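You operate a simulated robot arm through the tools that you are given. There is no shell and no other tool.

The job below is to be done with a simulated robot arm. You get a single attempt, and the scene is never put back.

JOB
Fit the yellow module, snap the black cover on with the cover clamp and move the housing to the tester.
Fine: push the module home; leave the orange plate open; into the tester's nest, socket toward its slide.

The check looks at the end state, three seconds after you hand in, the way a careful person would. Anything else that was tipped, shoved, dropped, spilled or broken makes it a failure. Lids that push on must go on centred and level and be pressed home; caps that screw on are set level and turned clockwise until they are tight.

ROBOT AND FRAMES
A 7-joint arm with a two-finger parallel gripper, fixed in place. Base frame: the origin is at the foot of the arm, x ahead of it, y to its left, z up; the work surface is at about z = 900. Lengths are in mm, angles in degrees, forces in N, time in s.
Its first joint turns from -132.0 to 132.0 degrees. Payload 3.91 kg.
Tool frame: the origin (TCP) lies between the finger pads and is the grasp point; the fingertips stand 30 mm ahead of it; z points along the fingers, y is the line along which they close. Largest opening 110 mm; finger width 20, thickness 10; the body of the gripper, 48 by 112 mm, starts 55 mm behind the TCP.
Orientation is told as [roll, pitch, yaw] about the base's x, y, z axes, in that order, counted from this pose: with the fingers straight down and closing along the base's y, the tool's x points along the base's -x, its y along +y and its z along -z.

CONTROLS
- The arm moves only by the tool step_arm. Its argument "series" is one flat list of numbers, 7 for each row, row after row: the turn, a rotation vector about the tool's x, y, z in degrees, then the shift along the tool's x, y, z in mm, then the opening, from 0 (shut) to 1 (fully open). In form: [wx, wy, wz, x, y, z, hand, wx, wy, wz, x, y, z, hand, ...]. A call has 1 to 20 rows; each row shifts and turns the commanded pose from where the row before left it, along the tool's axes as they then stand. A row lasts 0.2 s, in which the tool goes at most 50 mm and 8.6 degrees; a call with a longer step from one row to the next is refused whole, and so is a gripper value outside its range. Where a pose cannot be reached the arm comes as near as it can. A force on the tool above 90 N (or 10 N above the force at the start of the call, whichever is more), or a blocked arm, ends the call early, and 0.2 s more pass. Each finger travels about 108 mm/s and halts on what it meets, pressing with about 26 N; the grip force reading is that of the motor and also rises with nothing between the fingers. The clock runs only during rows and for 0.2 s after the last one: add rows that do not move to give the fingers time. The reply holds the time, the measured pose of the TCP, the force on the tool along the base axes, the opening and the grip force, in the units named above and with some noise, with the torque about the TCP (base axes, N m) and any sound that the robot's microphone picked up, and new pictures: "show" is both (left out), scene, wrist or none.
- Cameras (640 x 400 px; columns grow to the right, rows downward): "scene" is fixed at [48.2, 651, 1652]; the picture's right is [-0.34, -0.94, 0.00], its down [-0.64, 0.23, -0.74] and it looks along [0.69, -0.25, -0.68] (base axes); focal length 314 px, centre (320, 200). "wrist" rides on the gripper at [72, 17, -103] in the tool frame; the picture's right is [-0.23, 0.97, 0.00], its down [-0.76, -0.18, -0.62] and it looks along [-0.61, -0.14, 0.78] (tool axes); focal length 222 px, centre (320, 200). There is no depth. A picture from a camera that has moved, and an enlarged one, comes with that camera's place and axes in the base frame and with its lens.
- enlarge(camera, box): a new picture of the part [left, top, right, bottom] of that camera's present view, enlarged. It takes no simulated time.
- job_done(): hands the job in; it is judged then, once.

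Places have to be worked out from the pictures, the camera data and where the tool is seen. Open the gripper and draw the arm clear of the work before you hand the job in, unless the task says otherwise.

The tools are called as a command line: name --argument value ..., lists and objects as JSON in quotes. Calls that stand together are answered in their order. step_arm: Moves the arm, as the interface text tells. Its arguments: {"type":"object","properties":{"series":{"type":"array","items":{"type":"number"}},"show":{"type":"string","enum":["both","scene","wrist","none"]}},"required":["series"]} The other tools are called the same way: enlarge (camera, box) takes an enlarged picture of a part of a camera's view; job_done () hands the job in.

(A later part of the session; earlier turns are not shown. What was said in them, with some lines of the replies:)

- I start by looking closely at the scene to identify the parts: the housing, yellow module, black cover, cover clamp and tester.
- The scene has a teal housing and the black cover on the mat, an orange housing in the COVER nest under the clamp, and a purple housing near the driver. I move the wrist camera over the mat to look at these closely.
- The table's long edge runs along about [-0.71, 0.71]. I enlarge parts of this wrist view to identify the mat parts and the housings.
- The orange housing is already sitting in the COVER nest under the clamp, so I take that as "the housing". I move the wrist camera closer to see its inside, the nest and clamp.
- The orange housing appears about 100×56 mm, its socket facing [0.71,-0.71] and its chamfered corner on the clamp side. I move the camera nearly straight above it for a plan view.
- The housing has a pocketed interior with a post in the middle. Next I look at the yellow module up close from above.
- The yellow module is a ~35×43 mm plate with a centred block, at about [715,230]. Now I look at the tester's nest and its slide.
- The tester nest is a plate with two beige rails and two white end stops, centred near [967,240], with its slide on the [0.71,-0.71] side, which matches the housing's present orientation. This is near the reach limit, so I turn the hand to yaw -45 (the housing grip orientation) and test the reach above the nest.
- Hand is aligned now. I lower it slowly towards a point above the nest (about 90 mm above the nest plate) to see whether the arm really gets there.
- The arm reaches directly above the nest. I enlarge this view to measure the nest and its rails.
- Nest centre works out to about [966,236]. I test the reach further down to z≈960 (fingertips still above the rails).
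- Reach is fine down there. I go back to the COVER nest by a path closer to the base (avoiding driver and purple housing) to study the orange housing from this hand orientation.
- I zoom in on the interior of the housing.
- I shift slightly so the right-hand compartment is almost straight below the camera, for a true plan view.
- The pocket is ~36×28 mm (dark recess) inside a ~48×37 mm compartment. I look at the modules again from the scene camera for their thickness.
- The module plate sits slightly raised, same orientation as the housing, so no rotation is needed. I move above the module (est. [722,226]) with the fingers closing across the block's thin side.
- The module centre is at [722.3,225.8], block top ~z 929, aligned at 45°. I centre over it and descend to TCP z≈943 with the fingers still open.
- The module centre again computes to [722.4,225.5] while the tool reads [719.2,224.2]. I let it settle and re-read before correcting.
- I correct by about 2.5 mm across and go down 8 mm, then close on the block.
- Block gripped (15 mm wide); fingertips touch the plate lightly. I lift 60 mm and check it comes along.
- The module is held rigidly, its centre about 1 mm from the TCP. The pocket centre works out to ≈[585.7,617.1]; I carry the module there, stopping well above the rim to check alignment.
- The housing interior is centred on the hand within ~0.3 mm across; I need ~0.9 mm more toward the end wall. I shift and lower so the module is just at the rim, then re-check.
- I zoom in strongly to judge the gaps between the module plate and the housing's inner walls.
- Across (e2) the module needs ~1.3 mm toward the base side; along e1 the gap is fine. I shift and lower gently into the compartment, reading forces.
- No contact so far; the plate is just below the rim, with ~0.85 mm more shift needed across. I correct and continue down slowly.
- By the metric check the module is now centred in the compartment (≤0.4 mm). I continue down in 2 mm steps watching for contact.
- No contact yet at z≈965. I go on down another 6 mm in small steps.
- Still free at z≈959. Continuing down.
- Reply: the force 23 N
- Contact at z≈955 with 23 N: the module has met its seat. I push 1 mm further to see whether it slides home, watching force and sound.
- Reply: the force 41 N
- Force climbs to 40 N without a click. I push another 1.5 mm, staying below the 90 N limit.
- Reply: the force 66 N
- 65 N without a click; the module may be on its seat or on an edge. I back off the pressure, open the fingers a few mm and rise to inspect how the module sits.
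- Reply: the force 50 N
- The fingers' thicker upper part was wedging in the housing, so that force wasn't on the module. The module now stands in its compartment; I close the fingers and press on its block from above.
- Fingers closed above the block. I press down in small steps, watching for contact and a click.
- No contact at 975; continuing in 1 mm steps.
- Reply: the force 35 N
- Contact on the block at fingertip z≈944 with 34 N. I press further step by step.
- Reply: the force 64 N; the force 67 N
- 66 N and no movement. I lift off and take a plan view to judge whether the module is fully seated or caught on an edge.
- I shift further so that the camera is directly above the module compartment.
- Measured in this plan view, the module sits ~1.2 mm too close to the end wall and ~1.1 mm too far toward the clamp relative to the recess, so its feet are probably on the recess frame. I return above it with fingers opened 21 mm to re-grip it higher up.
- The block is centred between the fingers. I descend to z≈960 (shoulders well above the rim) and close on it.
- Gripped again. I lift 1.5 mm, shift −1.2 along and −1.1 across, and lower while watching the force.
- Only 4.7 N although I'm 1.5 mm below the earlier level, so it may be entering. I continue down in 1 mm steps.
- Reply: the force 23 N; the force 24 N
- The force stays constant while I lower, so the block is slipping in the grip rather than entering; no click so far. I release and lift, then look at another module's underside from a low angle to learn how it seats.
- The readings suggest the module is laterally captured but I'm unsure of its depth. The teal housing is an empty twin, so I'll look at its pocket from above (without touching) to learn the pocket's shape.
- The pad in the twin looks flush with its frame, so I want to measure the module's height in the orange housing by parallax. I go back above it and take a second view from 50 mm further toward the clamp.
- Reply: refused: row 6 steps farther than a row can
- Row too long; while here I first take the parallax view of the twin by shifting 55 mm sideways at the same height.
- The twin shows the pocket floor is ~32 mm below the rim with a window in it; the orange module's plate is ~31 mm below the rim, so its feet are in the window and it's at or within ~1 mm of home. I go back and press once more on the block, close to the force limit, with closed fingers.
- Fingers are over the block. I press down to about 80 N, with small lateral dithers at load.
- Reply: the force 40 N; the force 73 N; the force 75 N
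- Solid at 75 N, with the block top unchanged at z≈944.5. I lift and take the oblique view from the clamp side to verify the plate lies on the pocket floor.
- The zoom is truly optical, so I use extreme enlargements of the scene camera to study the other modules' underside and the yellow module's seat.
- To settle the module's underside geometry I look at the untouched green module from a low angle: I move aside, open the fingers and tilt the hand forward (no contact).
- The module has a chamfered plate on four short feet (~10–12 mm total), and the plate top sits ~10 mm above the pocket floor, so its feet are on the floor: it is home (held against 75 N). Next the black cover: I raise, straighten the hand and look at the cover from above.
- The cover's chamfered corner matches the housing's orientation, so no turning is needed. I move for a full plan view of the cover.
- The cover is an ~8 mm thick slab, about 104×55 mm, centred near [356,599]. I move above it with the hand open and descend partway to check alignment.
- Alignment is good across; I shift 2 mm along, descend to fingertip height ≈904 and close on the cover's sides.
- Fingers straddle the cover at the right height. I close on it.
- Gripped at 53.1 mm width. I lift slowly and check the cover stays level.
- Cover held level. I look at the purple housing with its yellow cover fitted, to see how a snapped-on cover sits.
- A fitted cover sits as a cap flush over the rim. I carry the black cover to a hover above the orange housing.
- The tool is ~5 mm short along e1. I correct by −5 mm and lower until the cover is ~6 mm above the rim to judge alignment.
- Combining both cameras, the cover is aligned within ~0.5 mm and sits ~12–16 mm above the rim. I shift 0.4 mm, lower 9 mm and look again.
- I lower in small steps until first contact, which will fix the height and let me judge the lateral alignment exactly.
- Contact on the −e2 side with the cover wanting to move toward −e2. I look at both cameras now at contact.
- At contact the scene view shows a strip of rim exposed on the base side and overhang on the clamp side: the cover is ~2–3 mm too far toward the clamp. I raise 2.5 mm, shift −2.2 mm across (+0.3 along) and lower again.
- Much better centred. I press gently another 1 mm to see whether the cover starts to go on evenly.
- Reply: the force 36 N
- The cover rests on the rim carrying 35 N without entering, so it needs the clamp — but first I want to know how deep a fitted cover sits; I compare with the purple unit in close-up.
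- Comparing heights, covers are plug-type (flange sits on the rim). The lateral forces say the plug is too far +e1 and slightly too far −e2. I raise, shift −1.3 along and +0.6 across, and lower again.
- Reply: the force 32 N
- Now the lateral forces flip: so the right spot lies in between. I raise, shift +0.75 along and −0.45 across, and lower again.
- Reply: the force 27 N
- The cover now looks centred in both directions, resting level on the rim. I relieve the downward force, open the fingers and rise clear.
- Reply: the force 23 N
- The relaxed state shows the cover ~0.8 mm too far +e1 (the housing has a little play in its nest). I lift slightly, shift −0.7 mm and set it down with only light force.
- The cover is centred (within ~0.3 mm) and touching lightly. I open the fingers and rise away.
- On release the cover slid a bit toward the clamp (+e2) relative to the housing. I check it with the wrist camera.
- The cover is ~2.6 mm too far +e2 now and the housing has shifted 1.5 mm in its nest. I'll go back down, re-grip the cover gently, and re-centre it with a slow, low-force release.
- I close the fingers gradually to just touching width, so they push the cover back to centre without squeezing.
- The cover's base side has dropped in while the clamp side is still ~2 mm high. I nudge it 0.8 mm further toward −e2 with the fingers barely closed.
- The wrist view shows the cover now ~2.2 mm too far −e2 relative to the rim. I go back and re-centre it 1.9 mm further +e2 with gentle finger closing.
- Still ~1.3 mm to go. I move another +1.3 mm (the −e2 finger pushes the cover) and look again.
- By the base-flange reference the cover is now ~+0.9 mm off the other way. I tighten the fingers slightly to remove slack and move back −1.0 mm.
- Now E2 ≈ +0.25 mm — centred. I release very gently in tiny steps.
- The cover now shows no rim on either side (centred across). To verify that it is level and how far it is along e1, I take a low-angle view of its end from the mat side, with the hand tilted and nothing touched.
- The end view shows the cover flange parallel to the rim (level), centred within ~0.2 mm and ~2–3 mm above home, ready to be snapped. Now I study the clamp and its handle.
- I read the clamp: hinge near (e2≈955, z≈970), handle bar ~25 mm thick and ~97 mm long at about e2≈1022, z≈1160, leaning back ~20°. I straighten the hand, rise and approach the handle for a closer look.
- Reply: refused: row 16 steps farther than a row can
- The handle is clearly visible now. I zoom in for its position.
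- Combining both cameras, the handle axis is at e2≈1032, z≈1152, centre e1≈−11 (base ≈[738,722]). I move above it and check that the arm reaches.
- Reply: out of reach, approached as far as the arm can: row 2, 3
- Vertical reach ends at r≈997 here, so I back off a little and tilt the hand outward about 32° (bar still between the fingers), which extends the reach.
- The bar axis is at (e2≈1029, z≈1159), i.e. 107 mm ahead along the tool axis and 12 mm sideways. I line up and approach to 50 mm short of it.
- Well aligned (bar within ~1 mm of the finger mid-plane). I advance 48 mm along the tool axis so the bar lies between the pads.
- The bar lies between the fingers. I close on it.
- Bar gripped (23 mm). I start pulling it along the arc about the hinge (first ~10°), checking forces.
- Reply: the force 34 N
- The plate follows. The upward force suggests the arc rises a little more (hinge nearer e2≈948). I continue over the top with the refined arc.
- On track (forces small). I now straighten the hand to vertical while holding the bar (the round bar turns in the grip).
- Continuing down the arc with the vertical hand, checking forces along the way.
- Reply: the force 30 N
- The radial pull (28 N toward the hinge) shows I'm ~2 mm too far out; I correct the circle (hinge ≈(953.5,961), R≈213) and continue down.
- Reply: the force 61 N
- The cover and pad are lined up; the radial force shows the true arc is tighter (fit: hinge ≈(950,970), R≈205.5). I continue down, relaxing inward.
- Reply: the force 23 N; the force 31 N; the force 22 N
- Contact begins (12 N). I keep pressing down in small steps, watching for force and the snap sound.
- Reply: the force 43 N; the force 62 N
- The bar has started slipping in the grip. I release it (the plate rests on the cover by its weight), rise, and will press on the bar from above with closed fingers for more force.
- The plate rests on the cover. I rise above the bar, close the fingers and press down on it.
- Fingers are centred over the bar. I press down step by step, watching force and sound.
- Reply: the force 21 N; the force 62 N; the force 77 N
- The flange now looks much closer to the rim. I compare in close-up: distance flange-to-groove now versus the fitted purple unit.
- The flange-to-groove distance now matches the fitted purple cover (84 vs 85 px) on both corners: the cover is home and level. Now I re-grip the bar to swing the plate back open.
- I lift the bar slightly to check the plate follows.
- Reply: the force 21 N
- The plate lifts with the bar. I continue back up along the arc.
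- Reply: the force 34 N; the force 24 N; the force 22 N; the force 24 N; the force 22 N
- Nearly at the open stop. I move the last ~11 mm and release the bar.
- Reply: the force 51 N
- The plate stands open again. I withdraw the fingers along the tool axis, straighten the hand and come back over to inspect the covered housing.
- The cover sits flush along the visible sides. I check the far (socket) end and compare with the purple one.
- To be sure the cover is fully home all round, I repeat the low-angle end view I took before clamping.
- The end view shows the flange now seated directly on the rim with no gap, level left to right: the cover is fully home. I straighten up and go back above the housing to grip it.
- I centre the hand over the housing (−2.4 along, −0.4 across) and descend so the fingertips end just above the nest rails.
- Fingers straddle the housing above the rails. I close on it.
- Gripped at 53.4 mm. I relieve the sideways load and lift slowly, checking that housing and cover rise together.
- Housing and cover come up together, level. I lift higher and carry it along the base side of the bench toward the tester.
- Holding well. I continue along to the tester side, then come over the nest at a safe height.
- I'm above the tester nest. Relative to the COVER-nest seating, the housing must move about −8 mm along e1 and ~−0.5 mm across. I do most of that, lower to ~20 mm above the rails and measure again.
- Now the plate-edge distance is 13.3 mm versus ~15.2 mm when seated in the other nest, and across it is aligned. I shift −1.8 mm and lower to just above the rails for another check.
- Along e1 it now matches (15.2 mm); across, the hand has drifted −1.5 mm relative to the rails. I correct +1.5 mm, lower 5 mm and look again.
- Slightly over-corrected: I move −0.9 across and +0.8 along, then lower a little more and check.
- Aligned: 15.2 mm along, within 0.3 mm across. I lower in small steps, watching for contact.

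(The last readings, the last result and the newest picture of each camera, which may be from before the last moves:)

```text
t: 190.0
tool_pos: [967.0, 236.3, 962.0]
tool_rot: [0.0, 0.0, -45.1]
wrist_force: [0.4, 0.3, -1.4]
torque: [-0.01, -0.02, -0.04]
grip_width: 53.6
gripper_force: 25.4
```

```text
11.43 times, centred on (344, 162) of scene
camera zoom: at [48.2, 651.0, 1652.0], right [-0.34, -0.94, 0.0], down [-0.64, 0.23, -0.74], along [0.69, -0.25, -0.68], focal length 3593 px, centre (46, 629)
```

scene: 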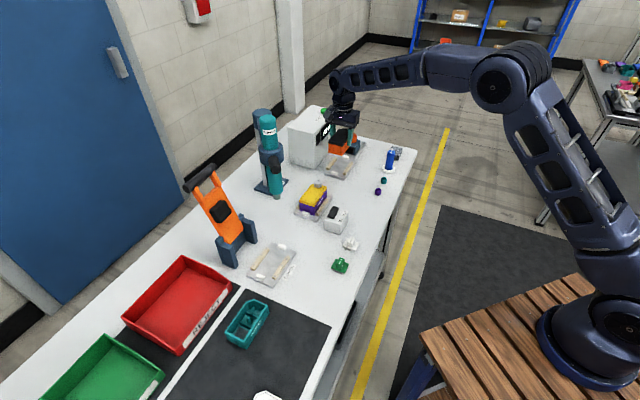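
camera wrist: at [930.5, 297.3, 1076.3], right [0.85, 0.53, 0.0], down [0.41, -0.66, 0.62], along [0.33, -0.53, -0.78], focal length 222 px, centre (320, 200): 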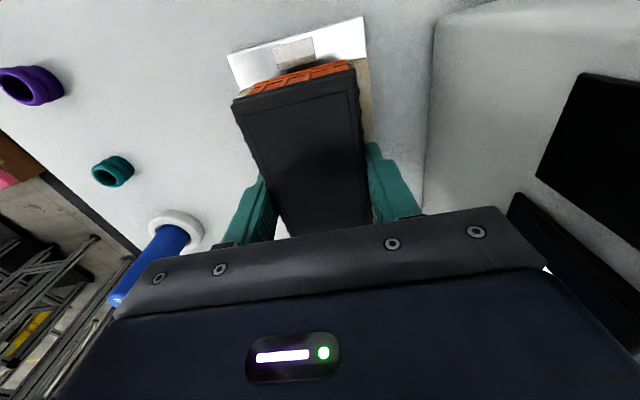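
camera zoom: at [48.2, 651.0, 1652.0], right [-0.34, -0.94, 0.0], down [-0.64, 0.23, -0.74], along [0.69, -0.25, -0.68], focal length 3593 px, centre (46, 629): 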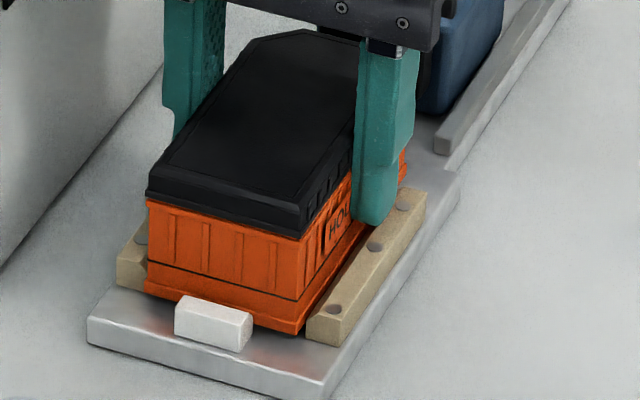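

step_arm --series '[0, 0, 0, -0.6, -0.4, 1.5, 0.3, 0, 0, 0, 0, 0, 1.5, 0.3, 0, 0, 0, 0, 0, 0, 0.3]' --show "none"

enlarge --camera "wrist" --box '[250, 30, 370, 110]'

enlarge --camera "scene" --box '[330, 155, 360, 180]'

```text
t: 190.8
tool_pos: [967.2, 234.6, 958.1]
tool_rot: [0.0, 0.1, -45.1]
wrist_force: [0.2, 0.2, -2.6]
torque: [-0.02, -0.03, -0.01]
grip_width: 53.6
gripper_force: 26.2
```

```text
5.00 times, centred on (310, 70) of wrist
camera zoom: at [929.0, 297.9, 1062.7], right [0.85, 0.53, 0.0], down [0.41, -0.66, 0.62], along [0.33, -0.53, -0.78], focal length 1111 px, centre (370, 850)
```

zoom: 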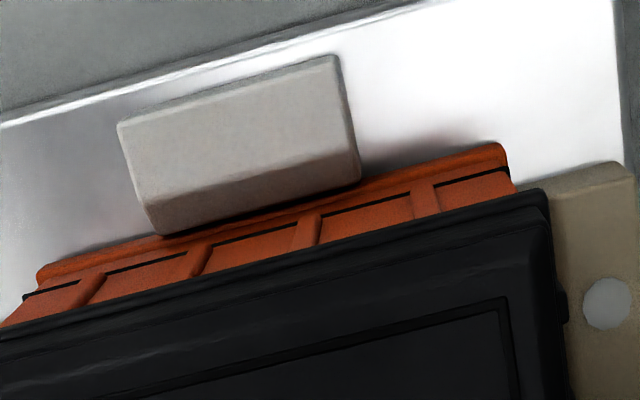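

```text
16.00 times, centred on (345, 168) of scene
camera zoom: at [48.2, 651.0, 1652.0], right [-0.34, -0.94, 0.0], down [-0.64, 0.23, -0.74], along [0.69, -0.25, -0.68], focal length 5030 px, centre (-80, 720)
```

zoom: 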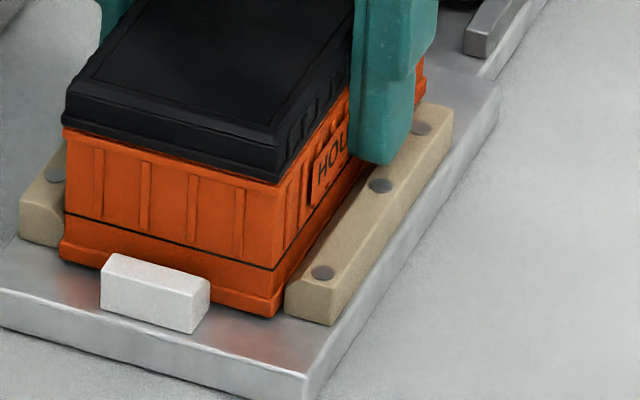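

The housing is down between the rails and stops with no contact forces. I lower the last millimetre or two until it touches.

step_arm --series '[0, 0, 0, 0, 0, 1, 0.3, 0, 0, 0, 0, 0, 0, 0.3]' --show "none"

```text
t: 191.4
tool_pos: [967.5, 236.1, 957.5]
tool_rot: [0.0, 0.1, -45.0]
wrist_force: [0.0, 0.1, -2.5]
torque: [-0.04, -0.01, -0.01]
grip_width: 53.4
gripper_force: 26.2
```

step_arm --series '[0, 0, 0, 0, 0, 1, 0.3, 0, 0, 0, 0, 0, 0, 0.3]' --show "none"

```text
t: 192.0
tool_pos: [967.2, 235.3, 956.9]
tool_rot: [-0.1, 0.0, -45.1]
wrist_force: [1.3, -0.6, 0.0]
torque: [0.0, 0.15, 0.0]
grip_width: 53.6
gripper_force: 26.0
```

step_arm --series '[0, 0, 0, 0, 0, 0.7, 0.3, 0, 0, 0, 0, 0, 0, 0.3]' --show "none"

enlarge --camera "scene" --box '[330, 155, 360, 180]'

enlarge --camera "scene" --box '[345, 132, 377, 162]'

```text
t: 192.6
tool_pos: [967.7, 233.7, 956.1]
tool_rot: [0.2, 0.0, -45.1]
wrist_force: [3.1, 0.3, 12.3]
torque: [0.14, 0.35, -0.02]
grip_width: 53.5
gripper_force: 26.0
```

```text
16.00 times, centred on (345, 168) of scene
camera zoom: at [48.2, 651.0, 1652.0], right [-0.34, -0.94, 0.0], down [-0.64, 0.23, -0.74], along [0.69, -0.25, -0.68], focal length 5030 px, centre (-80, 720)
```

zoom: 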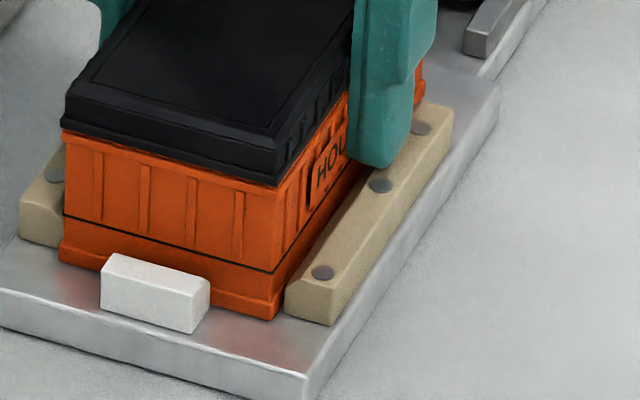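

```text
13.33 times, centred on (361, 147) of scene
camera zoom: at [48.2, 651.0, 1652.0], right [-0.34, -0.94, 0.0], down [-0.64, 0.23, -0.74], along [0.69, -0.25, -0.68], focal length 4192 px, centre (-227, 907)
```

zoom: 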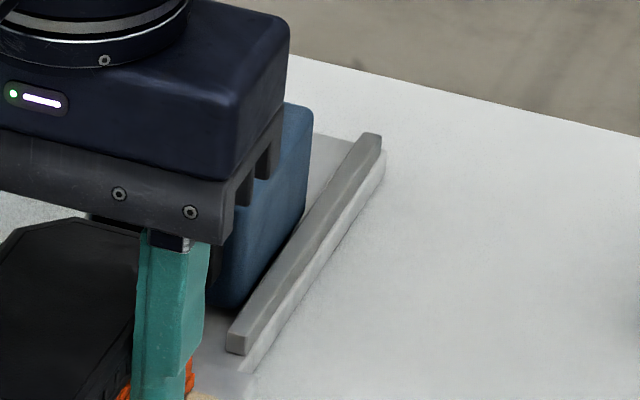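

The housing has touched down (12 N) with the same stop/rail picture as in the cover nest. I release gently in small steps and rise straight up.

step_arm --series '[0, 0, 0, 0, 0, -0.5, 0.47, 0, 0, 0, 0, 0, 0, 0.48, 0, 0, 0, 0, 0, 0, 0.485, 0, 0, 0, 0, 0, 0, 0.49, 0, 0, 0, 0, 0, 0, 0.495, 0, 0, 0, 0, 0, 0, 0.5, 0, 0, 0, 0, 0, 0, 0.52, 0, 0, 0, 0, 0, 0, 0.56, 0, 0, 0, 0, 0, 0, 0.6, 0, 0, 0, 0, 0, 0, 0.6]' --show "none"

enlarge --camera "scene" --box '[330, 150, 362, 180]'

```text
t: 194.8
tool_pos: [967.0, 234.3, 957.1]
tool_rot: [-0.1, -0.1, -45.0]
wrist_force: [-0.5, -0.6, 0.1]
torque: [0.02, -0.01, 0.0]
grip_width: 66.0
gripper_force: 0.1
```

```text
13.33 times, centred on (346, 165) of scene
camera zoom: at [48.2, 651.0, 1652.0], right [-0.34, -0.94, 0.0], down [-0.64, 0.23, -0.74], along [0.69, -0.25, -0.68], focal length 4192 px, centre (-27, 667)
```

zoom: 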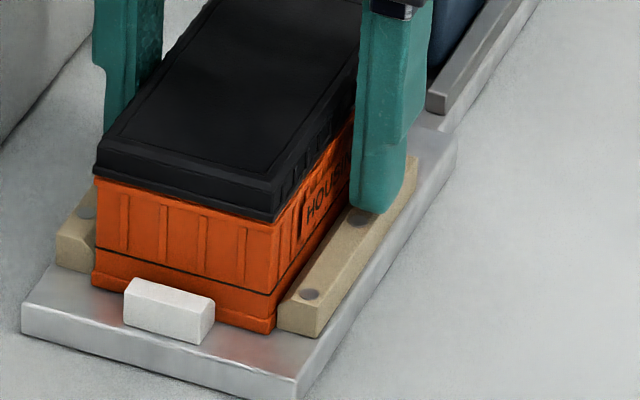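

Released; the housing stands in the nest. I rise straight up and back off to inspect.

step_arm --series '[0, 0, 0, 0, 0, -5, 0.6, 0, 0, 0, 0, 0, -15, 0.6, 0, 0, 0, 0, 0, -30, 0.6, 0, 0, 0, 0, 0, -40, 0.6, 0, 0, 0, 0, -20, -30, 0.6, 0, 0, 0, 0, 0, 0, 0.6, 0, 0, 0, 0, 0, 0, 0.6]' --show "both"

enlarge --camera "wrist" --box '[240, 20, 400, 180]'

enlarge --camera "scene" --box '[315, 120, 385, 185]'

enlarge --camera "scene" --box '[328, 150, 360, 178]'

```text
t: 196.4
tool_pos: [952.9, 222.0, 1077.0]
tool_rot: [-0.1, 0.0, -45.1]
wrist_force: [0.3, 0.3, -0.2]
torque: [-0.01, 0.02, -0.03]
grip_width: 65.8
gripper_force: 0.1
camera wrist: at [913.9, 285.1, 1181.3], right [0.85, 0.53, 0.0], down [0.41, -0.66, 0.62], along [0.33, -0.53, -0.78], focal length 222 px, centre (320, 200)
```

scene: 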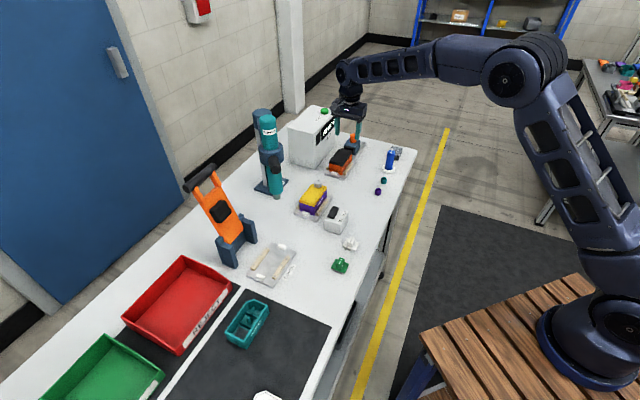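
wrist: 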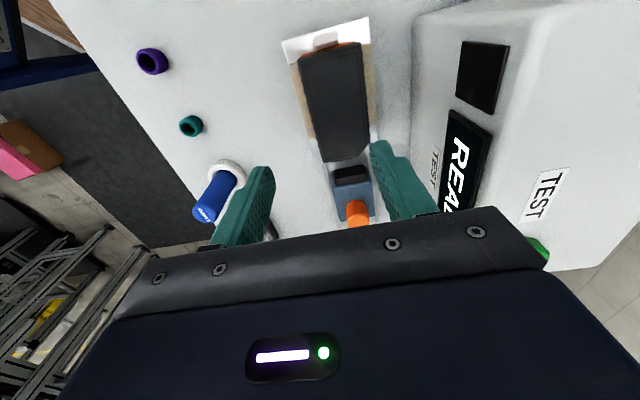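

```text
2.50 times, centred on (320, 100) of wrist
camera zoom: at [913.9, 285.1, 1181.3], right [0.85, 0.53, 0.0], down [0.41, -0.66, 0.62], along [0.33, -0.53, -0.78], focal length 555 px, centre (320, 450)
```

zoom: 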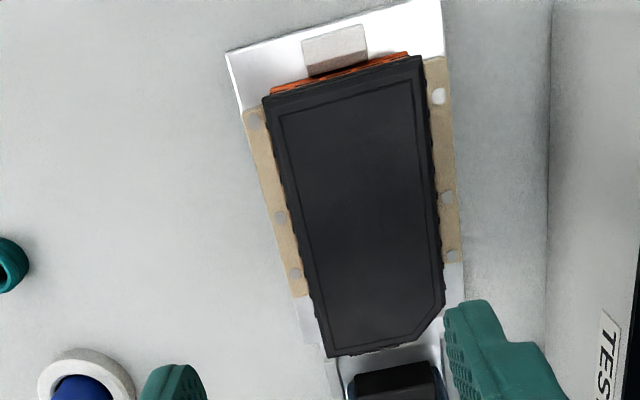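

```text
6.15 times, centred on (350, 152) of scene
camera zoom: at [48.2, 651.0, 1652.0], right [-0.34, -0.94, 0.0], down [-0.64, 0.23, -0.74], along [0.69, -0.25, -0.68], focal length 1935 px, centre (135, 492)
```

zoom: 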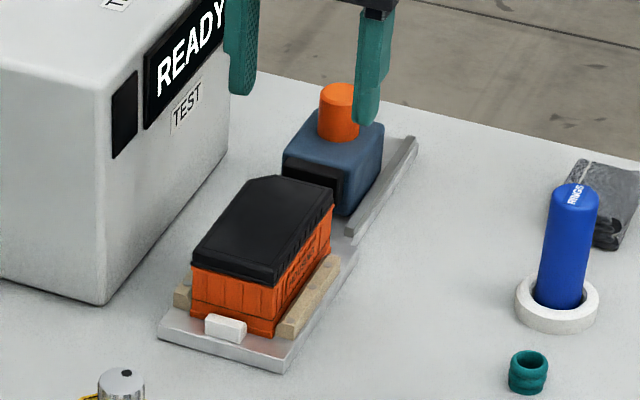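

```text
14.29 times, centred on (344, 164) of scene
camera zoom: at [48.2, 651.0, 1652.0], right [-0.34, -0.94, 0.0], down [-0.64, 0.23, -0.74], along [0.69, -0.25, -0.68], focal length 4491 px, centre (-23, 714)
```

zoom: 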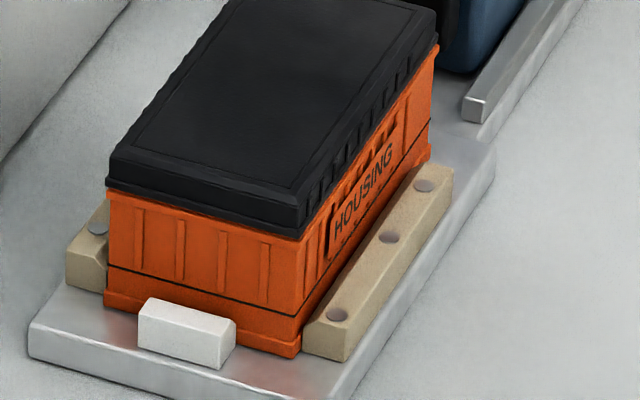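

The housing is in the nest with its socket end facing the slide. I check the socket end and level more closely.

enlarge --camera "scene" --box '[342, 136, 372, 164]'

enlarge --camera "wrist" --box '[310, 130, 390, 200]'

enlarge --camera "wrist" --box '[275, 15, 385, 80]'

```text
14.29 times, centred on (357, 150) of scene
camera zoom: at [48.2, 651.0, 1652.0], right [-0.34, -0.94, 0.0], down [-0.64, 0.23, -0.74], along [0.69, -0.25, -0.68], focal length 4491 px, centre (-209, 914)
```

zoom: 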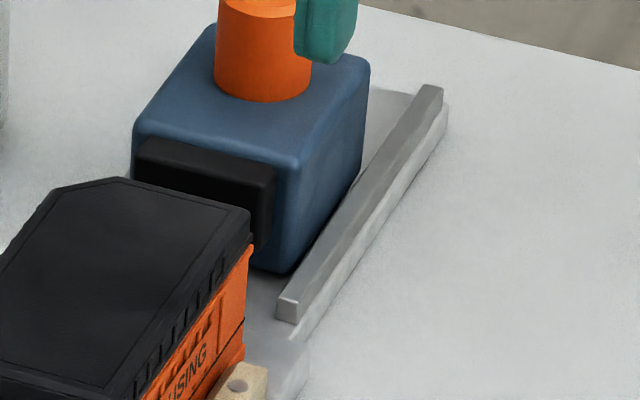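

```text
5.71 times, centred on (350, 165) of wrist
camera zoom: at [913.9, 285.1, 1181.3], right [0.85, 0.53, 0.0], down [0.41, -0.66, 0.62], along [0.33, -0.53, -0.78], focal length 1269 px, centre (149, 400)
```

zoom: 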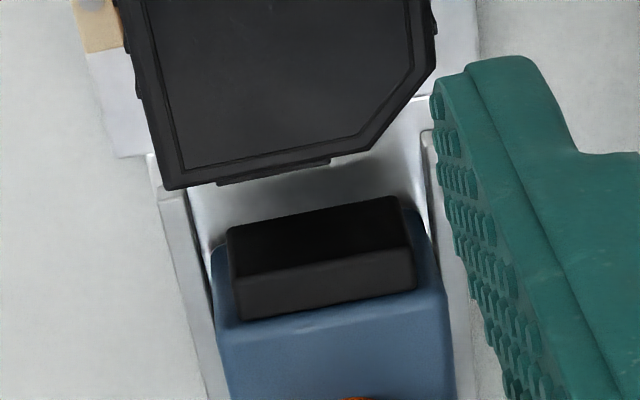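

```text
5.82 times, centred on (330, 48) of wrist
camera zoom: at [913.9, 285.1, 1181.3], right [0.85, 0.53, 0.0], down [0.41, -0.66, 0.62], along [0.33, -0.53, -0.78], focal length 1292 px, centre (262, 1087)
```

zoom: 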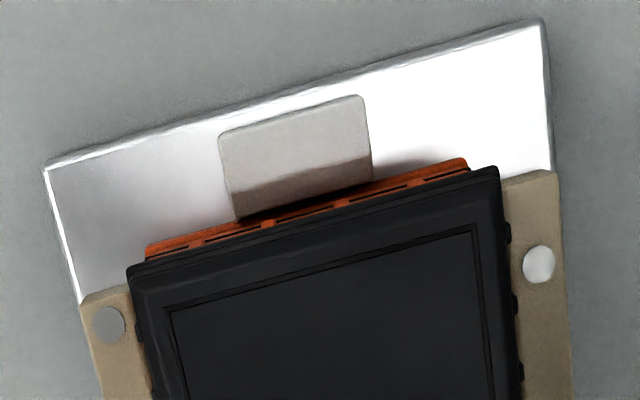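

The unit sits level in the nest, flange flush on the rim, socket facing the slide's plug. I open the gripper fully and draw the arm well clear, then take a last overall look.

step_arm --series '[0, 0, 0, 0, -30, -30, 0.8, 0, 0, 0, 0, -35, -30, 1.0, 0, 0, 0, 0, -35, -30, 1.0, 0, 0, 0, 20, -35, -25, 1.0, 0, 0, 0, 25, -35, -20, 1.0, 0, 0, 0, 30, -35, -10, 1.0, 0, 0, 0, 35, -30, 0, 1.0, 0, 0, 0, 35, -30, 0, 1.0, 0, 0, 0, 0, 0, 0, 1.0]' --show "both"

enlarge --camera "scene" --box '[170, 110, 420, 285]'

enlarge --camera "scene" --box '[310, 125, 390, 185]'

```text
t: 198.4
tool_pos: [659.6, 134.0, 1228.8]
tool_rot: [0.0, 0.0, -44.9]
wrist_force: [0.0, 0.7, -0.2]
torque: [0.01, 0.02, 0.03]
grip_width: 110.0
gripper_force: 0.1
camera wrist: at [620.8, 196.5, 1331.0], right [0.85, 0.53, 0.0], down [0.41, -0.66, 0.62], along [0.33, -0.53, -0.78], focal length 222 px, centre (320, 200)
```

scene: 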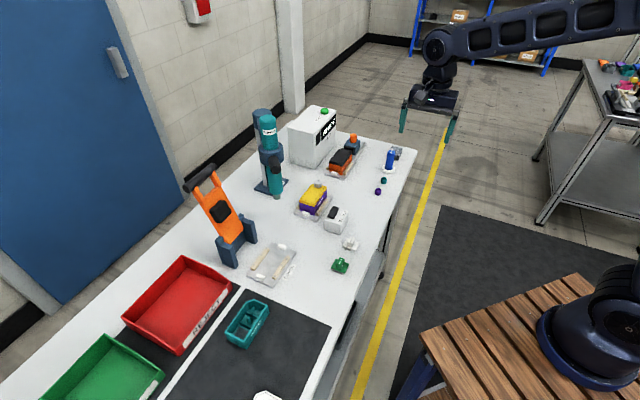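
wrist: 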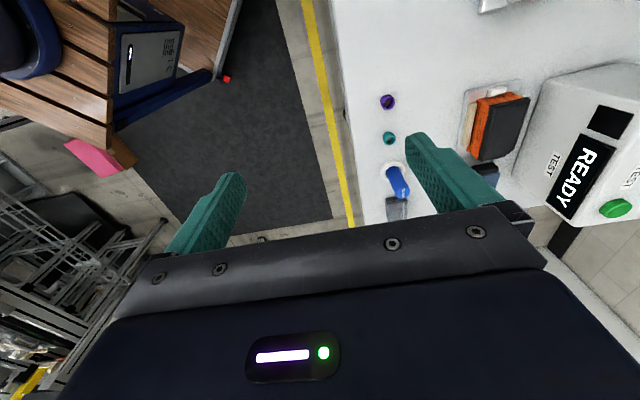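

```text
2.29 times, centred on (295, 198) of scene
camera zoom: at [48.2, 651.0, 1652.0], right [-0.34, -0.94, 0.0], down [-0.64, 0.23, -0.74], along [0.69, -0.25, -0.68], focal length 719 px, centre (377, 206)
```

zoom: 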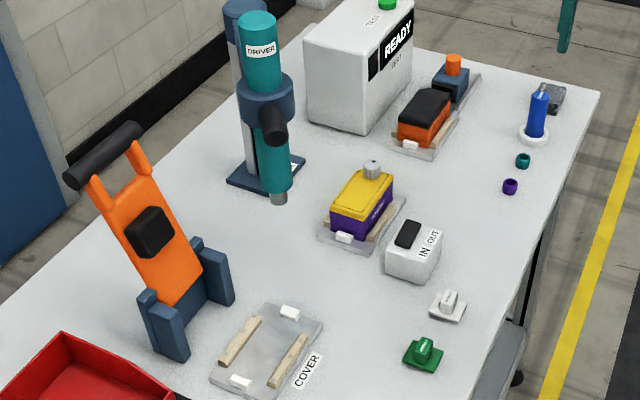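

```text
6.67 times, centred on (350, 155) of scene
camera zoom: at [48.2, 651.0, 1652.0], right [-0.34, -0.94, 0.0], down [-0.64, 0.23, -0.74], along [0.69, -0.25, -0.68], focal length 2096 px, centre (120, 500)
```

zoom: 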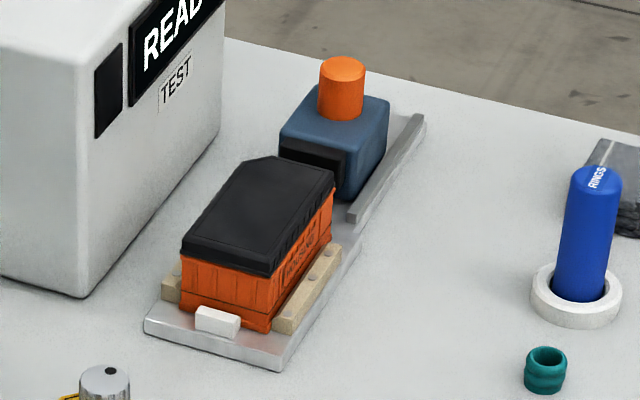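

The covered housing stands level in the tester's nest with its socket toward the slide. The orange plate is open, everything else is in its place, and the arm is clear with the gripper open. I hand the job in.

job_done

```text
The job is handed in.
```

The job is handed in. The yellow module is in the orange housing, the black cover is on, and the housing sits in the tester's nest with its socket toward the slide. The orange plate is open and the arm is clear.

These points rest on my own judgement:

- **Which housing:** I used the orange one because it was already in the cover clamp's nest. I left the teal one on the mat untouched.
- **Module:** I pressed it with up to about 75 N and it did not move further. The microphone never reported a click. The pictures agree with its feet resting on the pocket floor, but only to within a millimetre or two.
- **Cover:** There was no click for the cover either. An end-on view after clamping showed the flange level on the rim with no gap, and its height matched the fitted purple unit.
- **Handling:** The cover slid a few millimetres when I first set it down, so I re-centred it before clamping. The housing also shifted about 1.5 mm inside the cover nest while I did this.
- **Tester nest:** The housing looks level and the picture around the stops and rails matches the cover nest. Nothing else on the bench appears to have been moved.
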